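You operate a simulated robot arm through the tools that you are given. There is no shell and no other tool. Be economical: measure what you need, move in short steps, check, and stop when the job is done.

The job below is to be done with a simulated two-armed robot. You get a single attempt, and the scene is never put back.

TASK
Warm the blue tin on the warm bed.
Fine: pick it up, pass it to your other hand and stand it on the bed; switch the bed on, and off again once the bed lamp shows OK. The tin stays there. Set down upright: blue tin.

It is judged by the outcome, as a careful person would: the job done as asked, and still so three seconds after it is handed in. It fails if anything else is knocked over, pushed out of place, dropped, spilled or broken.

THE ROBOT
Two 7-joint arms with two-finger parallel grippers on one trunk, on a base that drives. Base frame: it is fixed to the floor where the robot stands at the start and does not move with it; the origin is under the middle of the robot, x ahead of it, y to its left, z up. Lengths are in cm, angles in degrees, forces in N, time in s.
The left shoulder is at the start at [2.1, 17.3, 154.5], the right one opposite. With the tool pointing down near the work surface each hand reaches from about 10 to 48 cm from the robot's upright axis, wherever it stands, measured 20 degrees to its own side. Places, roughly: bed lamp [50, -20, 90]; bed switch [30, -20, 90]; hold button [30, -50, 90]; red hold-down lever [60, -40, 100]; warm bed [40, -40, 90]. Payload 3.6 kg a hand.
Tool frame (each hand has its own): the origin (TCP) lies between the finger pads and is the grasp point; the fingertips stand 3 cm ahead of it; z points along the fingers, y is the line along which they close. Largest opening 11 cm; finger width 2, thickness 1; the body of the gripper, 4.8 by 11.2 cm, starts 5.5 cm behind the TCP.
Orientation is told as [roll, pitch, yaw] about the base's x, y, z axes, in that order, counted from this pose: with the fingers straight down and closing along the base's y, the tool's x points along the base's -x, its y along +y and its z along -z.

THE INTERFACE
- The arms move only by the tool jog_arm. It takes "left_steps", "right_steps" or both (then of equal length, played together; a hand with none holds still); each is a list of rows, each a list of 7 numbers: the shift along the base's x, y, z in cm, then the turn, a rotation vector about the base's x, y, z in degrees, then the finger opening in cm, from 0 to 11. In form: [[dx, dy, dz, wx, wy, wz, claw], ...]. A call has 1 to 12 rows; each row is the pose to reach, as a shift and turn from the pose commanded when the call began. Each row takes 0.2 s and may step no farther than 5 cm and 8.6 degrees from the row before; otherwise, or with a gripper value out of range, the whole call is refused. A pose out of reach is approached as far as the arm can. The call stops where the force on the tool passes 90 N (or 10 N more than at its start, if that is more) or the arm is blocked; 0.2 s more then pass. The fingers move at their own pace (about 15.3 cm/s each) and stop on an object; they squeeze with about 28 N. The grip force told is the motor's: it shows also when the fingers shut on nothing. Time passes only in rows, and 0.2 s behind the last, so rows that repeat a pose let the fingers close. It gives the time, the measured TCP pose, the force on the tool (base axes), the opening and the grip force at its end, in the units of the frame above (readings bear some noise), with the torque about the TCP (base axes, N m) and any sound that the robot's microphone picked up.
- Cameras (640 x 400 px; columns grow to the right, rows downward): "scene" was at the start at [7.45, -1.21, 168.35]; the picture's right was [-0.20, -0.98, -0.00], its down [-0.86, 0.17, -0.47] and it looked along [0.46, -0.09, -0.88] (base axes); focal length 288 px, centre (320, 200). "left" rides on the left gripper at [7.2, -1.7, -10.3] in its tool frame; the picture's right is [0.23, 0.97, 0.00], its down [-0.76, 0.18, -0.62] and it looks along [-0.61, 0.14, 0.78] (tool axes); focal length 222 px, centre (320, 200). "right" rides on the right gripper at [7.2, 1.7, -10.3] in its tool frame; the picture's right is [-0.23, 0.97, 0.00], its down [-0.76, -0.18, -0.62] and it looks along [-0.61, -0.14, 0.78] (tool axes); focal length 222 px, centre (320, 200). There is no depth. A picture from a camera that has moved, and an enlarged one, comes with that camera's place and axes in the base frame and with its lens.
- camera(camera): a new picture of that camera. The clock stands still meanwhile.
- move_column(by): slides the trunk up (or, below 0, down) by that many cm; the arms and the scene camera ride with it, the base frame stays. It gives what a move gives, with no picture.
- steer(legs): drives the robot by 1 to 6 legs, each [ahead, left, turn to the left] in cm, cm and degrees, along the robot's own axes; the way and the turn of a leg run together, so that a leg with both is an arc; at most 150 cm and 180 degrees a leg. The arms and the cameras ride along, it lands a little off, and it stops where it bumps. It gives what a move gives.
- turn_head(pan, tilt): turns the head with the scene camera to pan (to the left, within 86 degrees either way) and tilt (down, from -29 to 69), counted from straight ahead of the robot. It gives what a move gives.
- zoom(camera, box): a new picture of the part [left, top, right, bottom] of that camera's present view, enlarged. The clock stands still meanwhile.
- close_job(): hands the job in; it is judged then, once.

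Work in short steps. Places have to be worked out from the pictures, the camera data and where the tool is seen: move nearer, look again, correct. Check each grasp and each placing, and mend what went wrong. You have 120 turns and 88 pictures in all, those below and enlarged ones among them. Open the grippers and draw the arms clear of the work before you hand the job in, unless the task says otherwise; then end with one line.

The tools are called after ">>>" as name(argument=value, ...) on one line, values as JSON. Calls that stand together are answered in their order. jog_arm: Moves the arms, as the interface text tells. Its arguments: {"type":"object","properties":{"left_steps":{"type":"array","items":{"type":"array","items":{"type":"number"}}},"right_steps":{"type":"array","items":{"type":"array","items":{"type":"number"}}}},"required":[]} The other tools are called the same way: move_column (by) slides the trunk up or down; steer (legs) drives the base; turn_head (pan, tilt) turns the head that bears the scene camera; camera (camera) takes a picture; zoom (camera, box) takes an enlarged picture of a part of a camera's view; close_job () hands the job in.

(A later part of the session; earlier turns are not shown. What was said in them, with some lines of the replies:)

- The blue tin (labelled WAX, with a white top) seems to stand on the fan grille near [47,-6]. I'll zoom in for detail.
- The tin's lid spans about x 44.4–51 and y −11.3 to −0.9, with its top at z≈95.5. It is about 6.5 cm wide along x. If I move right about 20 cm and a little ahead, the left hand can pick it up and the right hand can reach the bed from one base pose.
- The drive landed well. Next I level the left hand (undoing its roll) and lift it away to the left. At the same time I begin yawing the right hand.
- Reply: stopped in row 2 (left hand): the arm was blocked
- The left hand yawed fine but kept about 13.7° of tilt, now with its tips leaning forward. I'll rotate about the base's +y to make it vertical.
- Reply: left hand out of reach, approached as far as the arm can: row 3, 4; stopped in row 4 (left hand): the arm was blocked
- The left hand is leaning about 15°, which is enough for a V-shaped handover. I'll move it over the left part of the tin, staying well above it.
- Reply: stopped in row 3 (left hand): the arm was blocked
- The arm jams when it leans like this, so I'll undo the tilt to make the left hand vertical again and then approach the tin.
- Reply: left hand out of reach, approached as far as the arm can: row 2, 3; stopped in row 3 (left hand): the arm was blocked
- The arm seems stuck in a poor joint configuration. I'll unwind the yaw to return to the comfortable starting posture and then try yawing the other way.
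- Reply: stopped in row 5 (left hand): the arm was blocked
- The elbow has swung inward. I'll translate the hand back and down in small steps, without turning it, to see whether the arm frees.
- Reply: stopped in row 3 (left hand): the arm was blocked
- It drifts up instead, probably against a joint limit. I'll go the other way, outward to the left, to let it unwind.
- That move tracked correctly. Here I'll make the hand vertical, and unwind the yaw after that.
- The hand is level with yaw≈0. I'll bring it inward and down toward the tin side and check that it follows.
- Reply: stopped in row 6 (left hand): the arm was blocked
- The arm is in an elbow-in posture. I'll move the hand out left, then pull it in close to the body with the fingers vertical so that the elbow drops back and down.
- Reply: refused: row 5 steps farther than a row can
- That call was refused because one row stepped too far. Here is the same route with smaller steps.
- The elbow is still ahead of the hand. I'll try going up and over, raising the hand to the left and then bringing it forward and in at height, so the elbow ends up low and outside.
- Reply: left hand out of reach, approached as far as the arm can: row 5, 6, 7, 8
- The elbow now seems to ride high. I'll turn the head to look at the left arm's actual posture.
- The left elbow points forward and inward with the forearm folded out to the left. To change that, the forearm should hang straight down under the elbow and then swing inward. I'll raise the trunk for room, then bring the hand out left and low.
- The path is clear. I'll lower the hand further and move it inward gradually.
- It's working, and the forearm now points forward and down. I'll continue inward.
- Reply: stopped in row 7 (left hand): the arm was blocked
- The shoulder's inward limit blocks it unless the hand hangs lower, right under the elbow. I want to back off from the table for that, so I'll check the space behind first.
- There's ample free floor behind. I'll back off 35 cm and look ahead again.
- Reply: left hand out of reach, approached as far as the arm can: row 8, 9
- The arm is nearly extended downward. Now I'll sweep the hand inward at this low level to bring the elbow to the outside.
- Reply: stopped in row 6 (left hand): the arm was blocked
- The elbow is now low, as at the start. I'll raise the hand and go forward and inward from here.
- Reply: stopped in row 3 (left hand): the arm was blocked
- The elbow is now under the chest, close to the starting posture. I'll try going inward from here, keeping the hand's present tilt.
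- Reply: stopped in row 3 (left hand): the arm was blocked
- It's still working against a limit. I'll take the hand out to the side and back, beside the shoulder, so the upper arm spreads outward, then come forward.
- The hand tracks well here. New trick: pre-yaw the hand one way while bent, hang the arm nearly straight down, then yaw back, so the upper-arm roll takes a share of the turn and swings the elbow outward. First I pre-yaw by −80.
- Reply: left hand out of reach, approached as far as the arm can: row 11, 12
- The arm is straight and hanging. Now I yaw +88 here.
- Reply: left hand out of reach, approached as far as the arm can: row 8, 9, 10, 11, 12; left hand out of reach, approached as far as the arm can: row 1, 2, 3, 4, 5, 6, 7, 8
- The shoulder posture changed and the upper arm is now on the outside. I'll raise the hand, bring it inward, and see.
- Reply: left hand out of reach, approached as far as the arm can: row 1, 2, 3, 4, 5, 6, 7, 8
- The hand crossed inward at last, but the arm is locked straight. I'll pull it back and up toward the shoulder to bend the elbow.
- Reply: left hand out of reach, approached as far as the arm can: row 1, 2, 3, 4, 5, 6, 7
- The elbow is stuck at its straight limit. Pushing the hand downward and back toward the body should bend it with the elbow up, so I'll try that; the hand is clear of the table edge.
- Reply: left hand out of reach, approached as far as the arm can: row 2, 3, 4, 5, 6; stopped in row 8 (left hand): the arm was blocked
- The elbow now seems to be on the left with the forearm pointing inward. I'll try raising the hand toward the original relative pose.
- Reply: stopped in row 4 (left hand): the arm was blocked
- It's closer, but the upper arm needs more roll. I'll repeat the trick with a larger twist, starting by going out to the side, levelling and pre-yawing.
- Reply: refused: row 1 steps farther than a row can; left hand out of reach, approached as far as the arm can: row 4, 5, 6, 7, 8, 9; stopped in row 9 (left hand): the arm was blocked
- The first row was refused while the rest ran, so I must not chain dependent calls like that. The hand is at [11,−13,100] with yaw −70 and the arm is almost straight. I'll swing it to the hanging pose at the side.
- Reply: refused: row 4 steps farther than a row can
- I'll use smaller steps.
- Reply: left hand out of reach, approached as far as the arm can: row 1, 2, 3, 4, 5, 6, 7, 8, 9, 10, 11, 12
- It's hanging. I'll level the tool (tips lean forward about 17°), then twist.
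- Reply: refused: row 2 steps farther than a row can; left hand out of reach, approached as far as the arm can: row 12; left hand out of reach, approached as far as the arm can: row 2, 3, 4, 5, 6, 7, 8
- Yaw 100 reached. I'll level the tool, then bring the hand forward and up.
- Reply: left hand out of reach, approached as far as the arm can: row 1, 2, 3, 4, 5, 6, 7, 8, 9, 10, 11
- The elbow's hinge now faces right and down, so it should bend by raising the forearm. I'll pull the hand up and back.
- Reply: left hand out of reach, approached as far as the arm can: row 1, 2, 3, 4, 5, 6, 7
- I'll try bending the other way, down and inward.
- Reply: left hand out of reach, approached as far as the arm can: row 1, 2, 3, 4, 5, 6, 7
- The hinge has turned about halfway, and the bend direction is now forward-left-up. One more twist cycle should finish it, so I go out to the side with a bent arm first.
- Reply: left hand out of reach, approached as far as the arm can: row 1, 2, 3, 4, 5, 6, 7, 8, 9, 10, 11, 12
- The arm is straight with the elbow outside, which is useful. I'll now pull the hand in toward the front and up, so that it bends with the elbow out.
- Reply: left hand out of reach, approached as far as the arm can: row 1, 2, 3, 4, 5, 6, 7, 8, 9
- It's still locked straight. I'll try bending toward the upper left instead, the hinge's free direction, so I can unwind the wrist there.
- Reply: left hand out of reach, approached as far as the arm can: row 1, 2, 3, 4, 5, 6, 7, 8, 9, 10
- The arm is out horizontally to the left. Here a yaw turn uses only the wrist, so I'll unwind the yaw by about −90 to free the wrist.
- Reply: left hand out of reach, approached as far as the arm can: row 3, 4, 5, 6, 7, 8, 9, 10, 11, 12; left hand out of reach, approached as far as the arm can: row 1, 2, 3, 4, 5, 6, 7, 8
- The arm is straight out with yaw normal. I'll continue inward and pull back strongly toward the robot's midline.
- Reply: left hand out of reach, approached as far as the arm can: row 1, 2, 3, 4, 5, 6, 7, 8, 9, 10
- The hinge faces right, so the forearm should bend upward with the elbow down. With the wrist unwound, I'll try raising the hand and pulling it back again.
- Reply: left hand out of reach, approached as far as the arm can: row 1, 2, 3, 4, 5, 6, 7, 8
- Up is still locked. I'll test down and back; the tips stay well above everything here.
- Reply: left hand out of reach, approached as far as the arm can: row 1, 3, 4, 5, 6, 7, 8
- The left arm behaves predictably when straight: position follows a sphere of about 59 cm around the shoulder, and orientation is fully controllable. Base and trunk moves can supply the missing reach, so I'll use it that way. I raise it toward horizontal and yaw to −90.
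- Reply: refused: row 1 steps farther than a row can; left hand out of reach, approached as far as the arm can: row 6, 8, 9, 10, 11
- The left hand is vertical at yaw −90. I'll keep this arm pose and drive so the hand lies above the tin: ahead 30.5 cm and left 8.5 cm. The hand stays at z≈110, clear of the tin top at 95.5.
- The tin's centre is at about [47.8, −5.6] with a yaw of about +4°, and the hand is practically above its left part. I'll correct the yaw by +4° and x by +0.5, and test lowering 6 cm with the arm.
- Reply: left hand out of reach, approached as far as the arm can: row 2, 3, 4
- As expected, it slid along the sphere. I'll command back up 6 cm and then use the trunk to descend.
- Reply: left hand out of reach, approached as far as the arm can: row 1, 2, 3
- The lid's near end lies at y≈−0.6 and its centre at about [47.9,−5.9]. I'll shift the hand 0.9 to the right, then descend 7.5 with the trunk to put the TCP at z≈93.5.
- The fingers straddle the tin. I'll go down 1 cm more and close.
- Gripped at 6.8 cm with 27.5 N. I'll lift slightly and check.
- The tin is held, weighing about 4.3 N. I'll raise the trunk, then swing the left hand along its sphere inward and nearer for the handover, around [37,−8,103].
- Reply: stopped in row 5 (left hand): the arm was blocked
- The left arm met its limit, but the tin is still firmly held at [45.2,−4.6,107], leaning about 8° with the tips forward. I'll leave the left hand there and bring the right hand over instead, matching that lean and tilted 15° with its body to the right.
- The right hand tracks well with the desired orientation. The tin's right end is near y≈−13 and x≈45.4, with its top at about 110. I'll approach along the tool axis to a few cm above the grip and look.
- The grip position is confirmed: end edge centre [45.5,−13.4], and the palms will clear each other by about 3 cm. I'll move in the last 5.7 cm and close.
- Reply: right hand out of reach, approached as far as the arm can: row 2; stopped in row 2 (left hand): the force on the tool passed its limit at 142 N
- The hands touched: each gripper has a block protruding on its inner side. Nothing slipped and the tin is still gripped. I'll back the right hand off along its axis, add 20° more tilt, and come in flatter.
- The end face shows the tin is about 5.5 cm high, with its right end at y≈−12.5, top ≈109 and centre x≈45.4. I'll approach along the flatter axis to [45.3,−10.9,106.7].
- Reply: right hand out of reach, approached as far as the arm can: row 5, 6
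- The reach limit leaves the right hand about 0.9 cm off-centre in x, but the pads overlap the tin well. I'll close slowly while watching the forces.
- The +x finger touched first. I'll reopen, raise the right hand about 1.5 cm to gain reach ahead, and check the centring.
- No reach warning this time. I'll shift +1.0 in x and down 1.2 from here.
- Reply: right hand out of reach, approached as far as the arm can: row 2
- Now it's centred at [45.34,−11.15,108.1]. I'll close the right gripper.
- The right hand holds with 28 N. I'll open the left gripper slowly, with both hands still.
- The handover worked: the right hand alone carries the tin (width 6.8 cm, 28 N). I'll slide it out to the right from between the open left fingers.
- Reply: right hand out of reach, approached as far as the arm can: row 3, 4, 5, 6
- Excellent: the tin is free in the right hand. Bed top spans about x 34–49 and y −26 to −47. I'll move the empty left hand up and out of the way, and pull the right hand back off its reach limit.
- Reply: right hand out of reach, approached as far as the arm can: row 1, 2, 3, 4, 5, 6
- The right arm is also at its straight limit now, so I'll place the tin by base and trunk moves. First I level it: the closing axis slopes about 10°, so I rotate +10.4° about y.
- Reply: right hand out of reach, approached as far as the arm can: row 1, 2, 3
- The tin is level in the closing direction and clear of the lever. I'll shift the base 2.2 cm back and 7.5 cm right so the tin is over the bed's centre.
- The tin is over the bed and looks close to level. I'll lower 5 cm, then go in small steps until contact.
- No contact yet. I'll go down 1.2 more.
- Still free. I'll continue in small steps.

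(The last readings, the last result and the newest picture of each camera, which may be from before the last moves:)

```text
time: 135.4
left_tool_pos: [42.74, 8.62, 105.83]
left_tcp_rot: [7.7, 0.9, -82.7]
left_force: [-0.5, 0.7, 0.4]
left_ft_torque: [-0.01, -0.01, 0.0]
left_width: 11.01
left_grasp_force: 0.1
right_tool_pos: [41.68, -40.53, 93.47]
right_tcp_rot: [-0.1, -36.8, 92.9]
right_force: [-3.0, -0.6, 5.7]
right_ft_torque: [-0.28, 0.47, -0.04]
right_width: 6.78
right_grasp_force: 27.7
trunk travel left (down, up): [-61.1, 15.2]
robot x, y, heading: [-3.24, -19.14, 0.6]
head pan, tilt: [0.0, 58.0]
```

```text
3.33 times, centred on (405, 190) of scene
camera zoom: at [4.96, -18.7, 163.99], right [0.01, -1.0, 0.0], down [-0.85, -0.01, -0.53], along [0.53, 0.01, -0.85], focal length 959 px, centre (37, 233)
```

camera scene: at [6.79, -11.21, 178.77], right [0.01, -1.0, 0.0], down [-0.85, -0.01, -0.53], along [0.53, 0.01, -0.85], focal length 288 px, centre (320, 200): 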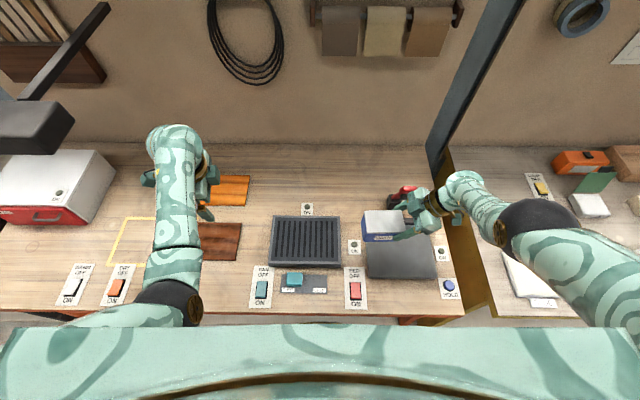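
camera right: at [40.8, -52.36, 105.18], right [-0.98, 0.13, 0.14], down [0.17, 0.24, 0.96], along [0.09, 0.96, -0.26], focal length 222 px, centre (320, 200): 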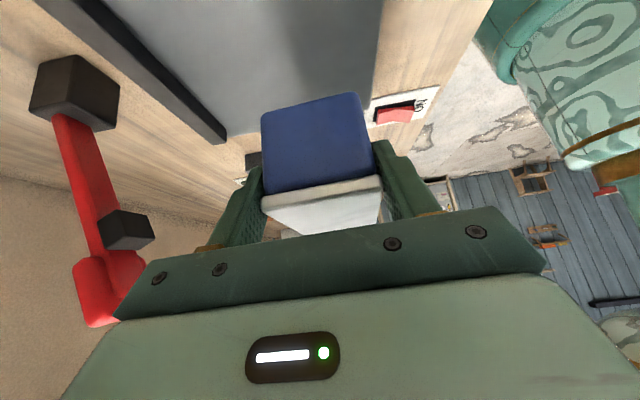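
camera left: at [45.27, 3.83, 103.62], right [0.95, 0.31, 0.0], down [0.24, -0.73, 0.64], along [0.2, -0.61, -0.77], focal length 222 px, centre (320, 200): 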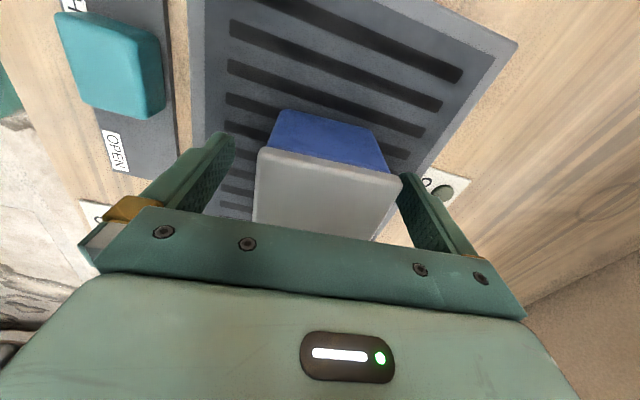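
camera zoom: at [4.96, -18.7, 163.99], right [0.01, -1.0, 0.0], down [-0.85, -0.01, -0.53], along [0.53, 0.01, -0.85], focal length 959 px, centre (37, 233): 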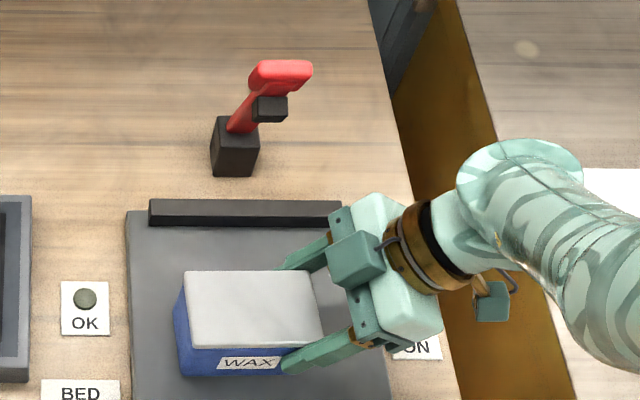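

Contact: about 6 N upward at the right end, so the tin's left end is slightly high (I estimate 3°). I'll rotate the hand −3° about x to lay it flat.

>>> jog_arm(right_steps=[[0, 0, 0, -1.5, 0, 0, 4], [0, 0, 0, -3, 0, 0, 4], [0, 0, 0, -3, 0, 0, 4]])

```text
time: 136.2
left_tool_pos: [42.74, 8.71, 105.97]
left_tcp_rot: [7.8, 0.8, -82.5]
left_force: [0.3, -0.5, -1.0]
left_ft_torque: [-0.01, 0.04, 0.0]
left_width: 10.97
left_grasp_force: 0.0
right_tool_pos: [42.07, -40.32, 93.32]
right_tcp_rot: [0.2, -33.9, 92.9]
right_force: [-4.2, 4.7, 16.8]
right_ft_torque: [0.03, 0.0, 0.05]
right_width: 6.77
right_grasp_force: 27.6
right hand out of reach, approached as far as the arm can: row 2, 3
trunk travel left (down, up): [-61.1, 15.2]
robot x, y, heading: [-3.33, -18.7, 0.8]
head pan, tilt: [0.0, 58.0]
```

The contact is flat now, with about 17 N and zero torque. I'll open the right fingers to 8.5 cm only, since the bed's back bar is close.

>>> jog_arm(right_steps=[[0, 0, 0, 0, 0, 0, 7.2], [0, 0, 0, 0, 0, 0, 8.5], [0, 0, 0, 0, 0, 0, 8.5]])

>>> zoom(camera="scene", box=[310, 130, 500, 250])

```text
time: 137.0
left_tool_pos: [42.86, 8.55, 105.76]
left_tcp_rot: [7.6, 0.9, -82.5]
left_force: [0.3, 0.2, 0.3]
left_ft_torque: [-0.01, -0.03, -0.02]
left_width: 11.0
left_grasp_force: 0.0
right_tool_pos: [42.21, -40.62, 93.13]
right_tcp_rot: [0.3, -34.1, 92.8]
right_force: [0.1, -0.3, 0.0]
right_ft_torque: [0.0, -0.01, 0.01]
right_width: 8.5
right_grasp_force: 0.1
trunk travel left (down, up): [-61.1, 15.2]
robot x, y, heading: [-3.08, -18.84, 0.9]
head pan, tilt: [0.0, 58.0]
```

```text
3.33 times, centred on (405, 190) of scene
camera zoom: at [5.05, -18.81, 163.98], right [0.01, -1.0, 0.0], down [-0.85, -0.01, -0.53], along [0.53, 0.01, -0.85], focal length 959 px, centre (37, 233)
```

zoom: 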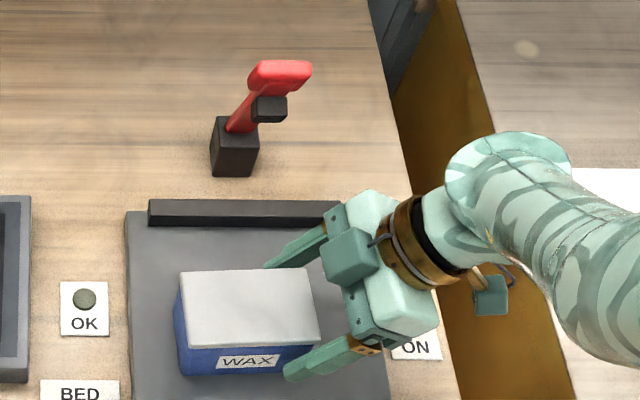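

The tin stands upright on the bed. I'll withdraw the right hand straight up with the trunk.

>>> move_column(by=12)

>>> camera(camera="scene")

```text
time: 138.5
left_tool_pos: [42.97, 8.63, 117.87]
left_tcp_rot: [7.7, 0.9, -82.7]
left_force: [0.1, -0.3, -0.2]
left_ft_torque: [-0.02, -0.02, -0.02]
left_width: 10.98
left_grasp_force: 0.1
right_tool_pos: [42.15, -40.45, 104.99]
right_tcp_rot: [0.3, -34.1, 92.8]
right_force: [0.2, 1.3, -0.6]
right_ft_torque: [-0.01, -0.02, -0.03]
right_width: 8.5
right_grasp_force: 0.0
trunk travel left (down, up): [-73.1, 3.2]
robot x, y, heading: [-2.93, -18.95, 0.6]
head pan, tilt: [0.0, 58.0]
```

```text
17 pictures are left
camera scene: at [4.76, -18.75, 175.97], right [0.01, -1.0, 0.0], down [-0.85, -0.01, -0.53], along [0.53, 0.01, -0.85], focal length 288 px, centre (320, 200)
```

scene: 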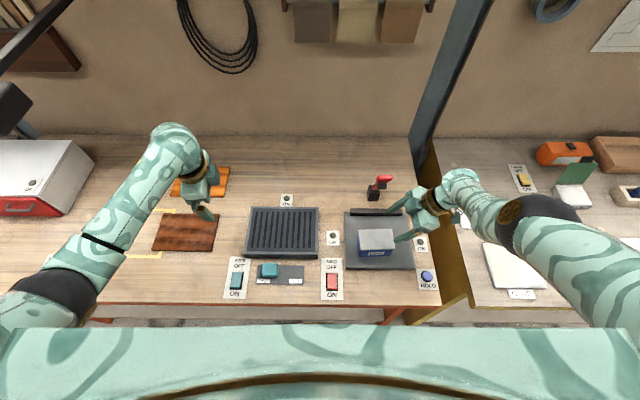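

The bed rocker is at about [29.5,−21.4] (OFF on the far side, ON near). The OFF/ON rocker spans x≈27–32, so I'll press its near half at x≈28. First I straighten the right hand to vertical and close its fingers, well above the tin.

>>> jog_arm(right_steps=[[0, -2, 2, -8, 0, 0, 4], [0, -3, 4, -16, 0, 0, 0], [0, -4, 6, -24, 0, 0, 0], [0, -5, 7, -32, 0, 0, 0], [0, -5, 7, -34, 0, 0, 0]])

```text
time: 139.7
left_tool_pos: [42.84, 8.55, 117.92]
left_tcp_rot: [7.7, 0.9, -82.6]
left_force: [0.1, 0.5, 0.0]
left_ft_torque: [0.02, 0.02, 0.02]
left_width: 11.01
left_grasp_force: 0.0
right_tool_pos: [47.52, -45.64, 107.9]
right_tcp_rot: [1.7, 0.1, 92.3]
right_force: [-0.7, 0.7, -0.5]
right_ft_torque: [-0.03, 0.03, -0.03]
right_width: 0.0
right_grasp_force: 28.2
right hand out of reach, approached as far as the arm can: row 1, 2, 3, 4, 5
trunk travel left (down, up): [-73.1, 3.2]
robot x, y, heading: [-3.19, -18.92, 0.4]
head pan, tilt: [0.0, 58.0]
```

Vertical and closed. I'll drive back first, then left, so that the fingertips come above the rocker's near half.

>>> steer(legs=[[-19.3, 0, 0], [0, 24.2, 0]])

>>> camera(camera="right")

```text
time: 142.6
left_tool_pos: [23.3, 31.88, 117.94]
left_tcp_rot: [7.8, 0.9, -82.5]
left_force: [0.0, -0.3, 0.2]
left_ft_torque: [-0.04, 0.0, 0.02]
left_width: 11.01
left_grasp_force: 0.1
right_tool_pos: [28.11, -22.3, 107.86]
right_tcp_rot: [1.8, -0.1, 92.3]
right_force: [0.1, -0.6, 0.1]
right_ft_torque: [-0.01, 0.04, 0.02]
right_width: 0.0
right_grasp_force: 27.8
trunk travel left (down, up): [-73.1, 3.2]
robot x, y, heading: [-22.37, 4.46, 1.0]
head pan, tilt: [0.0, 58.0]
```

```text
16 pictures are left
camera right: at [27.09, -29.61, 118.35], right [-0.98, 0.19, 0.03], down [0.16, 0.77, 0.62], along [0.09, 0.61, -0.79], focal length 222 px, centre (320, 200)
```

right: 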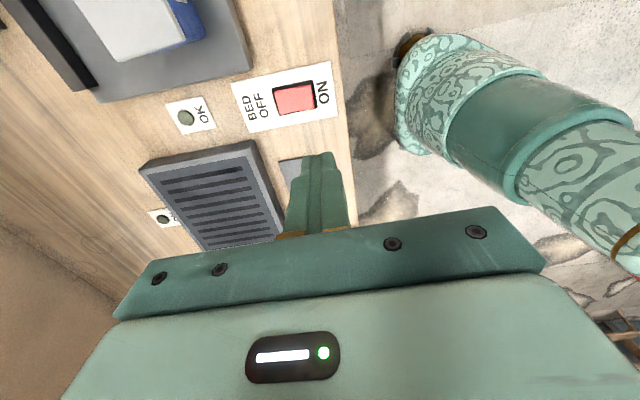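

From this view the rocker spans x≈28–32.5 at y≈−22.8. I'll nudge 0.8 ahead and lower the trunk 11 cm, then look closer.

>>> steer(legs=[[0.8, -0.3, 0]])

>>> move_column(by=-11)

>>> zoom(camera="right", box=[180, 30, 420, 230])

>>> camera(camera="scene")

```text
time: 143.4
left_tool_pos: [24.01, 31.78, 117.84]
left_tcp_rot: [7.7, 0.9, -82.5]
left_force: [-0.1, -0.3, -0.6]
left_ft_torque: [-0.02, 0.0, -0.02]
left_width: 10.99
left_grasp_force: 0.0
right_tool_pos: [28.69, -22.53, 108.14]
right_tcp_rot: [1.6, 0.1, 92.4]
right_force: [-0.2, -0.3, -0.3]
right_ft_torque: [0.01, -0.01, 0.01]
right_width: 0.0
right_grasp_force: 28.0
trunk travel left (down, up): [-73.1, 3.2]
robot x, y, heading: [-21.76, 4.15, 0.9]
head pan, tilt: [0.0, 58.0]
```

```text
time: 144.8
left_tool_pos: [24.23, 31.72, 106.86]
left_tcp_rot: [7.8, 0.9, -82.5]
left_force: [0.1, 0.2, 0.3]
left_ft_torque: [-0.01, -0.01, -0.01]
left_width: 10.99
left_grasp_force: 0.1
right_tool_pos: [29.08, -22.67, 96.94]
right_tcp_rot: [1.8, 0.0, 92.3]
right_force: [0.0, 0.6, -0.4]
right_ft_torque: [-0.01, -0.03, 0.02]
right_width: 0.02
right_grasp_force: 28.2
trunk travel left (down, up): [-62.1, 14.2]
robot x, y, heading: [-21.92, 4.15, 0.9]
head pan, tilt: [0.0, 58.0]
```

```text
2.00 times, centred on (300, 130) of right
camera zoom: at [28.05, -29.86, 107.31], right [-0.98, 0.19, 0.03], down [0.17, 0.77, 0.62], along [0.09, 0.61, -0.79], focal length 444 px, centre (360, 340)
```

zoom: 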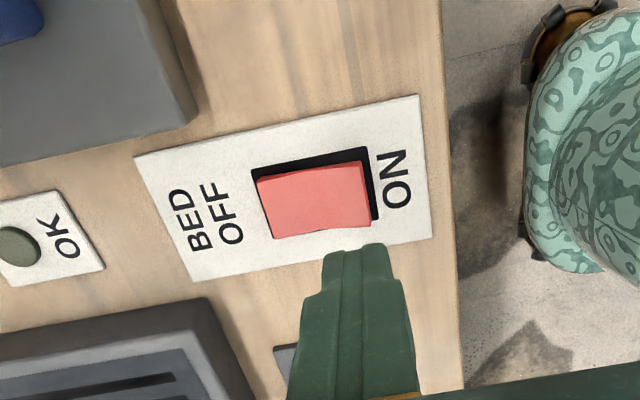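

```text
14 pictures are left
camera scene: at [-13.67, 4.29, 165.0], right [0.01, -1.0, 0.0], down [-0.85, -0.01, -0.53], along [0.53, 0.01, -0.85], focal length 288 px, centre (320, 200)
```

scene: 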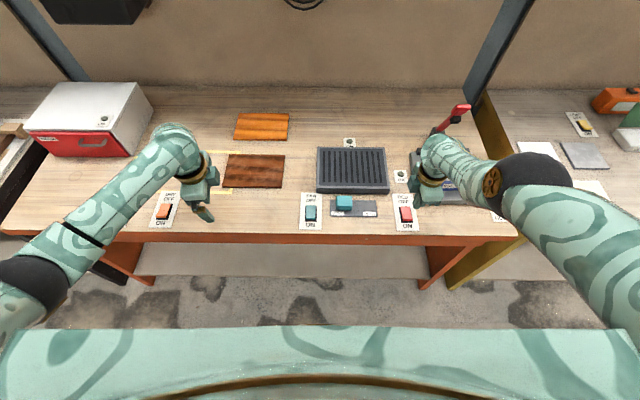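

Combining both views, the rocker top is actually lower, z≈85, with its centre at about [31.2,−21.8] and the ON half around x 28.5–31. The fingertips at x≈29.1 are right over it. I'll lower by 7.5, then press in small steps.

>>> move_column(by=-7.5)

>>> move_column(by=-0.8)

>>> zoom(camera="right", box=[180, 30, 420, 230])

```text
time: 145.9
left_tool_pos: [23.96, 31.73, 99.55]
left_tcp_rot: [7.9, 0.8, -82.5]
left_force: [0.8, -0.6, -0.6]
left_ft_torque: [0.01, 0.02, 0.03]
left_width: 11.0
left_grasp_force: 0.1
right_tool_pos: [28.98, -22.62, 89.44]
right_tcp_rot: [2.1, 0.0, 92.4]
right_force: [-8.9, -1.0, 29.5]
right_ft_torque: [-0.07, 0.0, 0.02]
right_width: 0.0
right_grasp_force: 27.5
trunk travel left (down, up): [-54.6, 21.7]
robot x, y, heading: [-21.78, 4.24, 0.8]
head pan, tilt: [0.0, 58.0]
heard: click
```

```text
time: 146.6
left_tool_pos: [23.55, 31.92, 98.94]
left_tcp_rot: [8.2, 0.6, -82.8]
left_force: [-0.3, 0.3, 0.4]
left_ft_torque: [0.03, 0.01, 0.0]
left_width: 11.01
left_grasp_force: 0.0
right_tool_pos: [28.99, -22.68, 89.52]
right_tcp_rot: [1.5, 0.3, 92.5]
right_force: [-29.8, 5.9, 49.5]
right_ft_torque: [0.17, 0.48, 0.13]
right_width: 0.01
right_grasp_force: 27.8
trunk travel left (down, up): [-53.8, 22.5]
robot x, y, heading: [-21.88, 4.16, 0.8]
head pan, tilt: [0.0, 58.0]
stopped: the force on the tool passed its limit at 94 N (the readings are from after the stop); the commanded pose is now the measured one
```

```text
2.00 times, centred on (300, 130) of right
camera zoom: at [27.91, -29.79, 99.8], right [-0.98, 0.19, 0.02], down [0.16, 0.77, 0.61], along [0.1, 0.61, -0.79], focal length 444 px, centre (360, 340)
```

zoom: 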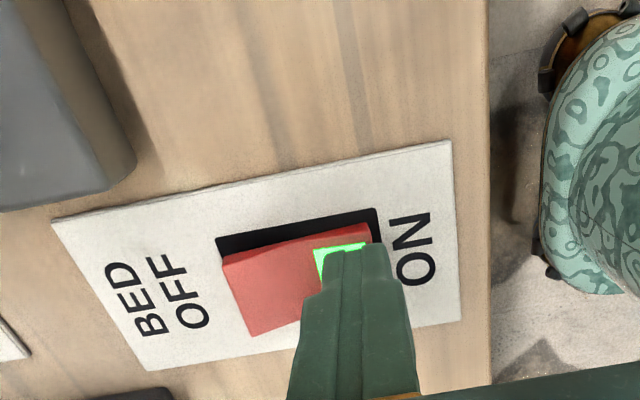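

It clicked and the rocker lights green: the bed is on. I'll lift off and check the lamp.

>>> move_column(by=6)

>>> zoom(camera="scene", box=[360, 90, 520, 250])

```text
time: 147.6
left_tool_pos: [24.23, 31.65, 104.59]
left_tcp_rot: [7.8, 0.8, -82.6]
left_force: [-0.3, -0.3, 0.4]
left_ft_torque: [0.0, -0.02, 0.0]
left_width: 11.01
left_grasp_force: 0.0
right_tool_pos: [29.62, -22.91, 94.89]
right_tcp_rot: [1.7, 0.2, 92.4]
right_force: [0.3, 0.0, 0.2]
right_ft_torque: [0.0, 0.01, -0.02]
right_width: 0.0
right_grasp_force: 28.5
trunk travel left (down, up): [-59.8, 16.5]
robot x, y, heading: [-21.68, 4.11, 0.6]
head pan, tilt: [0.0, 58.0]
```

```text
2.50 times, centred on (440, 170) of scene
camera zoom: at [-13.5, 4.26, 162.73], right [0.01, -1.0, 0.0], down [-0.85, -0.01, -0.53], along [0.53, 0.01, -0.85], focal length 720 px, centre (20, 275)
```

zoom: 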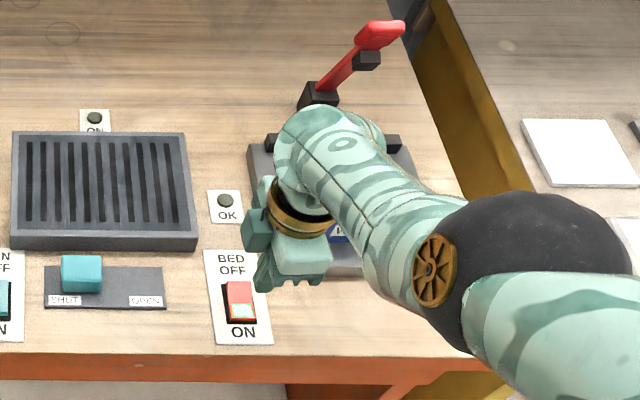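

The OK lamp is still dark. While it warms I'll shift 3 cm ahead, above the OFF half, then wait.

>>> steer(legs=[[3, 0.6, 0]])

>>> jog_arm(right_steps=[[0, 0, 0, 0, 0, 0, 0], [0, 0, 0, 0, 0, 0, 0], [0, 0, 0, 0, 0, 0, 0], [0, 0, 0, 0, 0, 0, 0], [0, 0, 0, 0, 0, 0, 0], [0, 0, 0, 0, 0, 0, 0], [0, 0, 0, 0, 0, 0, 0], [0, 0, 0, 0, 0, 0, 0], [0, 0, 0, 0, 0, 0, 0], [0, 0, 0, 0, 0, 0, 0], [0, 0, 0, 0, 0, 0, 0], [0, 0, 0, 0, 0, 0, 0]])

>>> camera(camera="right")

```text
time: 148.4
left_tool_pos: [26.97, 32.25, 104.7]
left_tcp_rot: [7.9, 0.9, -82.6]
left_force: [-1.1, 0.5, 0.0]
left_ft_torque: [-0.03, -0.03, 0.0]
left_width: 10.99
left_grasp_force: 0.1
right_tool_pos: [32.18, -22.26, 95.0]
right_tcp_rot: [1.6, 0.2, 92.3]
right_force: [0.6, -0.3, -0.3]
right_ft_torque: [0.03, -0.02, -0.02]
right_width: 0.0
right_grasp_force: 28.1
trunk travel left (down, up): [-59.8, 16.5]
robot x, y, heading: [-18.78, 4.72, 0.8]
head pan, tilt: [0.0, 58.0]
```

```text
time: 151.0
left_tool_pos: [27.13, 32.37, 104.6]
left_tcp_rot: [7.8, 0.8, -82.6]
left_force: [-0.3, -0.6, 0.8]
left_ft_torque: [0.01, -0.01, 0.01]
left_width: 11.01
left_grasp_force: 0.0
right_tool_pos: [32.53, -22.34, 94.98]
right_tcp_rot: [1.8, 0.2, 92.3]
right_force: [-0.4, 0.2, -0.1]
right_ft_torque: [0.02, 0.0, 0.01]
right_width: 0.0
right_grasp_force: 27.7
trunk travel left (down, up): [-59.8, 16.5]
robot x, y, heading: [-18.87, 4.73, 0.7]
head pan, tilt: [0.0, 58.0]
```

```text
11 pictures are left
camera right: at [31.39, -29.48, 105.33], right [-0.98, 0.19, 0.03], down [0.17, 0.77, 0.61], along [0.09, 0.61, -0.79], focal length 222 px, centre (320, 200)
```

right: 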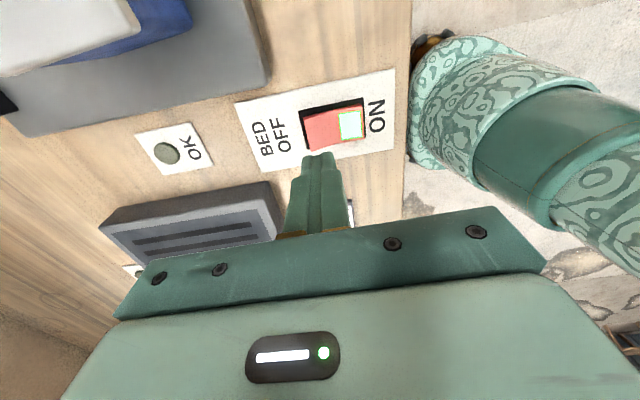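

The right camera sees the OK lamp, not lit yet, and the rocker is green at ON. I'll wait longer.

>>> jog_arm(right_steps=[[0, 0, 0, 0, 0, 0, 0], [0, 0, 0, 0, 0, 0, 0], [0, 0, 0, 0, 0, 0, 0], [0, 0, 0, 0, 0, 0, 0], [0, 0, 0, 0, 0, 0, 0], [0, 0, 0, 0, 0, 0, 0], [0, 0, 0, 0, 0, 0, 0], [0, 0, 0, 0, 0, 0, 0], [0, 0, 0, 0, 0, 0, 0], [0, 0, 0, 0, 0, 0, 0], [0, 0, 0, 0, 0, 0, 0], [0, 0, 0, 0, 0, 0, 0]])

>>> jog_arm(right_steps=[[0, 0, 0, 0, 0, 0, 0], [0, 0, 0, 0, 0, 0, 0], [0, 0, 0, 0, 0, 0, 0], [0, 0, 0, 0, 0, 0, 0], [0, 0, 0, 0, 0, 0, 0], [0, 0, 0, 0, 0, 0, 0], [0, 0, 0, 0, 0, 0, 0], [0, 0, 0, 0, 0, 0, 0], [0, 0, 0, 0, 0, 0, 0], [0, 0, 0, 0, 0, 0, 0], [0, 0, 0, 0, 0, 0, 0], [0, 0, 0, 0, 0, 0, 0]])

>>> zoom(camera="right", box=[0, 0, 420, 230])

```text
time: 153.6
left_tool_pos: [26.98, 32.37, 104.7]
left_tcp_rot: [7.8, 0.8, -82.7]
left_force: [0.0, 0.1, -0.9]
left_ft_torque: [0.0, 0.0, -0.02]
left_width: 10.99
left_grasp_force: 0.1
right_tool_pos: [32.45, -22.31, 94.97]
right_tcp_rot: [1.7, 0.2, 92.4]
right_force: [0.4, -0.4, 1.0]
right_ft_torque: [-0.01, 0.01, -0.01]
right_width: 0.0
right_grasp_force: 28.1
trunk travel left (down, up): [-59.8, 16.5]
robot x, y, heading: [-19.08, 4.77, 0.7]
head pan, tilt: [0.0, 58.0]
```

```text
time: 156.2
left_tool_pos: [27.21, 32.39, 104.65]
left_tcp_rot: [7.6, 0.9, -82.6]
left_force: [-0.5, 0.0, -0.2]
left_ft_torque: [0.02, 0.0, -0.03]
left_width: 11.0
left_grasp_force: 0.1
right_tool_pos: [32.37, -22.21, 94.84]
right_tcp_rot: [1.7, 0.1, 92.3]
right_force: [-0.7, 0.5, -0.5]
right_ft_torque: [0.0, -0.02, 0.03]
right_width: 0.01
right_grasp_force: 28.5
trunk travel left (down, up): [-59.8, 16.5]
robot x, y, heading: [-19.21, 4.71, 0.6]
head pan, tilt: [0.0, 58.0]
```

```text
1.52 times, centred on (210, 115) of right
camera zoom: at [31.39, -29.48, 105.33], right [-0.98, 0.19, 0.03], down [0.17, 0.77, 0.61], along [0.09, 0.61, -0.79], focal length 338 px, centre (488, 330)
```

zoom: 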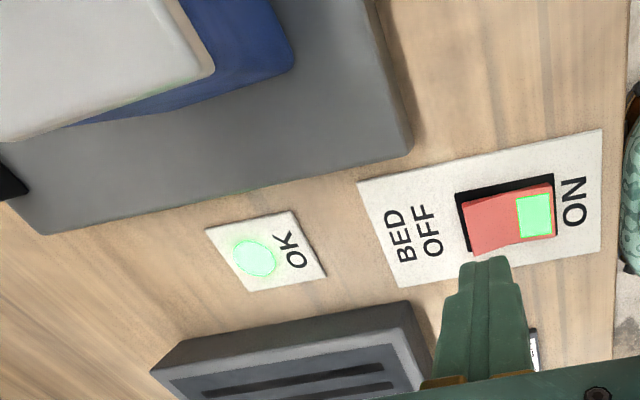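

The OK lamp is green. I'll press the OFF half now.

>>> move_column(by=-5.4)

>>> zoom(camera="right", box=[0, 0, 420, 230])

```text
time: 157.2
left_tool_pos: [27.11, 32.32, 99.24]
left_tcp_rot: [7.8, 0.9, -82.5]
left_force: [0.1, -0.3, 0.8]
left_ft_torque: [-0.02, 0.0, 0.03]
left_width: 11.0
left_grasp_force: 0.1
right_tool_pos: [32.45, -22.25, 89.52]
right_tcp_rot: [1.8, 0.3, 92.2]
right_force: [0.3, 0.5, -0.4]
right_ft_torque: [-0.01, 0.01, -0.03]
right_width: 0.02
right_grasp_force: 27.8
trunk travel left (down, up): [-54.4, 21.9]
robot x, y, heading: [-18.79, 4.94, 0.7]
head pan, tilt: [0.0, 58.0]
heard: click
```

```text
1.52 times, centred on (210, 115) of right
camera zoom: at [31.43, -29.49, 99.88], right [-0.98, 0.19, 0.03], down [0.17, 0.77, 0.61], along [0.09, 0.61, -0.79], focal length 338 px, centre (488, 330)
```

zoom: 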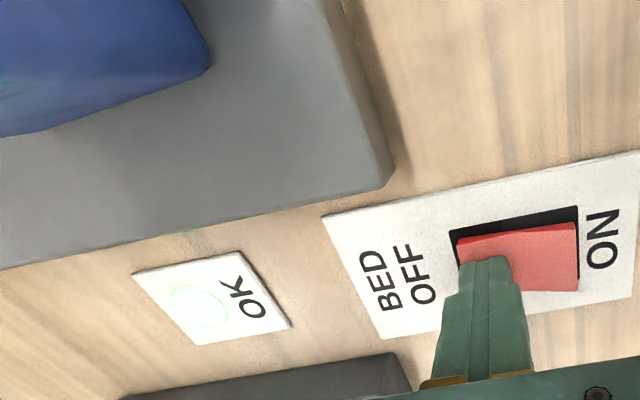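

It clicked and the rocker's green light is out: the bed is off. I'll lift off, back the arms clear, open the gripper and check the tin.

>>> move_column(by=20)

>>> steer(legs=[[-15, 0, 0]])

>>> jog_arm(right_steps=[[0, 0, 0, 0, 0, 0, 6], [0, 0, 0, 0, 0, 0, 11], [0, 0, 0, 0, 0, 0, 11], [0, 0, 0, 0, 0, 0, 11]])

>>> turn_head(pan=-28, tilt=45)

>>> camera(camera="scene")

```text
time: 159.3
left_tool_pos: [27.06, 32.21, 119.22]
left_tcp_rot: [7.8, 0.9, -82.6]
left_force: [0.2, 0.9, 0.0]
left_ft_torque: [0.0, -0.01, -0.01]
left_width: 11.0
left_grasp_force: 0.0
right_tool_pos: [32.48, -22.34, 109.89]
right_tcp_rot: [1.5, 0.2, 92.3]
right_force: [-0.5, 0.1, -0.6]
right_ft_torque: [0.02, 0.0, 0.03]
right_width: 0.01
right_grasp_force: 28.0
trunk travel left (down, up): [-74.4, 1.9]
robot x, y, heading: [-18.59, 4.89, 0.8]
head pan, tilt: [0.0, 58.0]
```

```text
time: 160.7
left_tool_pos: [12.33, 32.16, 119.06]
left_tcp_rot: [7.6, 1.0, -82.6]
left_force: [-0.6, 0.8, 0.0]
left_ft_torque: [0.0, 0.0, -0.01]
left_width: 10.98
left_grasp_force: 0.1
right_tool_pos: [17.82, -22.45, 109.82]
right_tcp_rot: [1.4, 0.3, 92.2]
right_force: [0.1, 0.3, 0.0]
right_ft_torque: [0.0, 0.02, 0.01]
right_width: 0.0
right_grasp_force: 28.1
trunk travel left (down, up): [-74.4, 1.9]
robot x, y, heading: [-33.78, 4.42, 1.0]
head pan, tilt: [0.0, 58.0]
```

```text
time: 161.7
left_tool_pos: [12.33, 32.14, 119.25]
left_tcp_rot: [7.7, 0.9, -82.5]
left_force: [-0.7, 0.8, 0.3]
left_ft_torque: [-0.03, -0.01, 0.01]
left_width: 11.01
left_grasp_force: 0.0
right_tool_pos: [17.67, -22.6, 109.86]
right_tcp_rot: [1.4, 0.4, 92.4]
right_force: [0.1, -0.2, 0.4]
right_ft_torque: [-0.01, 0.05, 0.01]
right_width: 10.97
right_grasp_force: 0.0
trunk travel left (down, up): [-74.4, 1.9]
robot x, y, heading: [-33.99, 4.45, 0.7]
head pan, tilt: [0.0, 58.0]
```

```text
time: 162.6
left_tool_pos: [12.34, 32.18, 119.17]
left_tcp_rot: [7.8, 0.9, -82.6]
left_force: [-0.1, -0.1, -0.7]
left_ft_torque: [0.01, 0.0, 0.01]
left_width: 11.02
left_grasp_force: 0.1
right_tool_pos: [17.59, -22.5, 109.82]
right_tcp_rot: [1.3, 0.4, 92.3]
right_force: [0.2, 0.9, -0.5]
right_ft_torque: [0.0, 0.02, -0.03]
right_width: 11.0
right_grasp_force: 0.0
trunk travel left (down, up): [-74.4, 1.9]
robot x, y, heading: [-33.88, 4.46, 0.6]
head pan, tilt: [-28.0, 45.0]
```

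```text
8 pictures are left
camera scene: at [-25.61, 0.91, 179.05], right [-0.46, -0.89, 0.0], down [-0.63, 0.32, -0.71], along [0.63, -0.32, -0.71], focal length 288 px, centre (320, 200)
```

scene: 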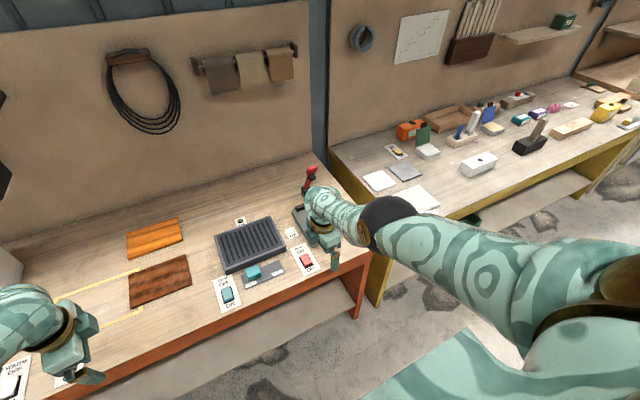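

The arm hides the tin. I'll move away back and left for a last look.

>>> steer(legs=[[-18, 22, 0]])

>>> turn_head(pan=-36, tilt=38)

>>> camera(camera="scene")

```text
time: 164.6
left_tool_pos: [-6.02, 54.0, 119.22]
left_tcp_rot: [7.8, 1.1, -82.5]
left_force: [-0.3, 0.5, 0.4]
left_ft_torque: [0.02, 0.02, 0.03]
left_width: 10.99
left_grasp_force: 0.0
right_tool_pos: [-0.58, -0.67, 109.9]
right_tcp_rot: [1.4, 0.2, 92.5]
right_force: [-0.9, 0.4, -0.6]
right_ft_torque: [-0.01, -0.04, 0.0]
right_width: 11.0
right_grasp_force: 0.1
trunk travel left (down, up): [-74.4, 1.9]
robot x, y, heading: [-52.16, 26.7, 0.9]
head pan, tilt: [-28.0, 45.0]
```

```text
time: 165.3
left_tool_pos: [-6.24, 54.01, 119.15]
left_tcp_rot: [7.7, 1.0, -82.5]
left_force: [0.3, 0.2, 0.7]
left_ft_torque: [-0.01, 0.01, -0.01]
left_width: 10.98
left_grasp_force: 0.0
right_tool_pos: [-0.65, -0.41, 109.97]
right_tcp_rot: [1.3, 0.3, 92.4]
right_force: [-0.2, 0.3, -0.6]
right_ft_torque: [0.01, -0.01, 0.0]
right_width: 11.0
right_grasp_force: 0.1
trunk travel left (down, up): [-74.4, 1.9]
robot x, y, heading: [-52.37, 26.69, 1.1]
head pan, tilt: [-36.0, 38.0]
```

```text
7 pictures are left
camera scene: at [-44.12, 21.64, 180.08], right [-0.58, -0.82, 0.0], down [-0.5, 0.35, -0.79], along [0.64, -0.45, -0.62], focal length 288 px, centre (320, 200)
```

scene: 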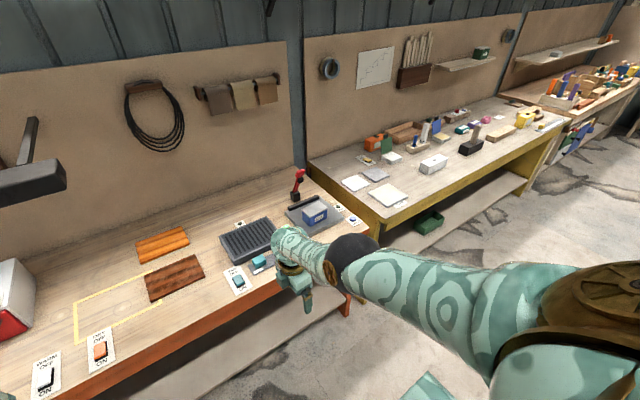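

>>> zoom(camera="scene", box=[210, 150, 390, 270])

```text
3.33 times, centred on (300, 210) of scene
camera zoom: at [-44.12, 21.64, 180.08], right [-0.58, -0.82, 0.0], down [-0.5, 0.35, -0.79], along [0.64, -0.45, -0.62], focal length 959 px, centre (387, 167)
```

zoom: 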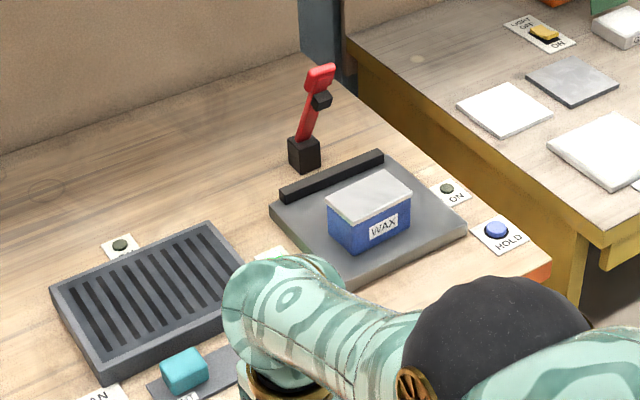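

The tin stands upright on the bed, everything else is in place, the bed is switched off and both hands are open and clear. I'm handing the job in.

>>> close_job()

```text
The job is handed in.
```

The blue tin was picked up with the left hand, passed to the right and stood upright on the warm bed. The bed was switched on, then off once the OK lamp lit, and the tin is still there.
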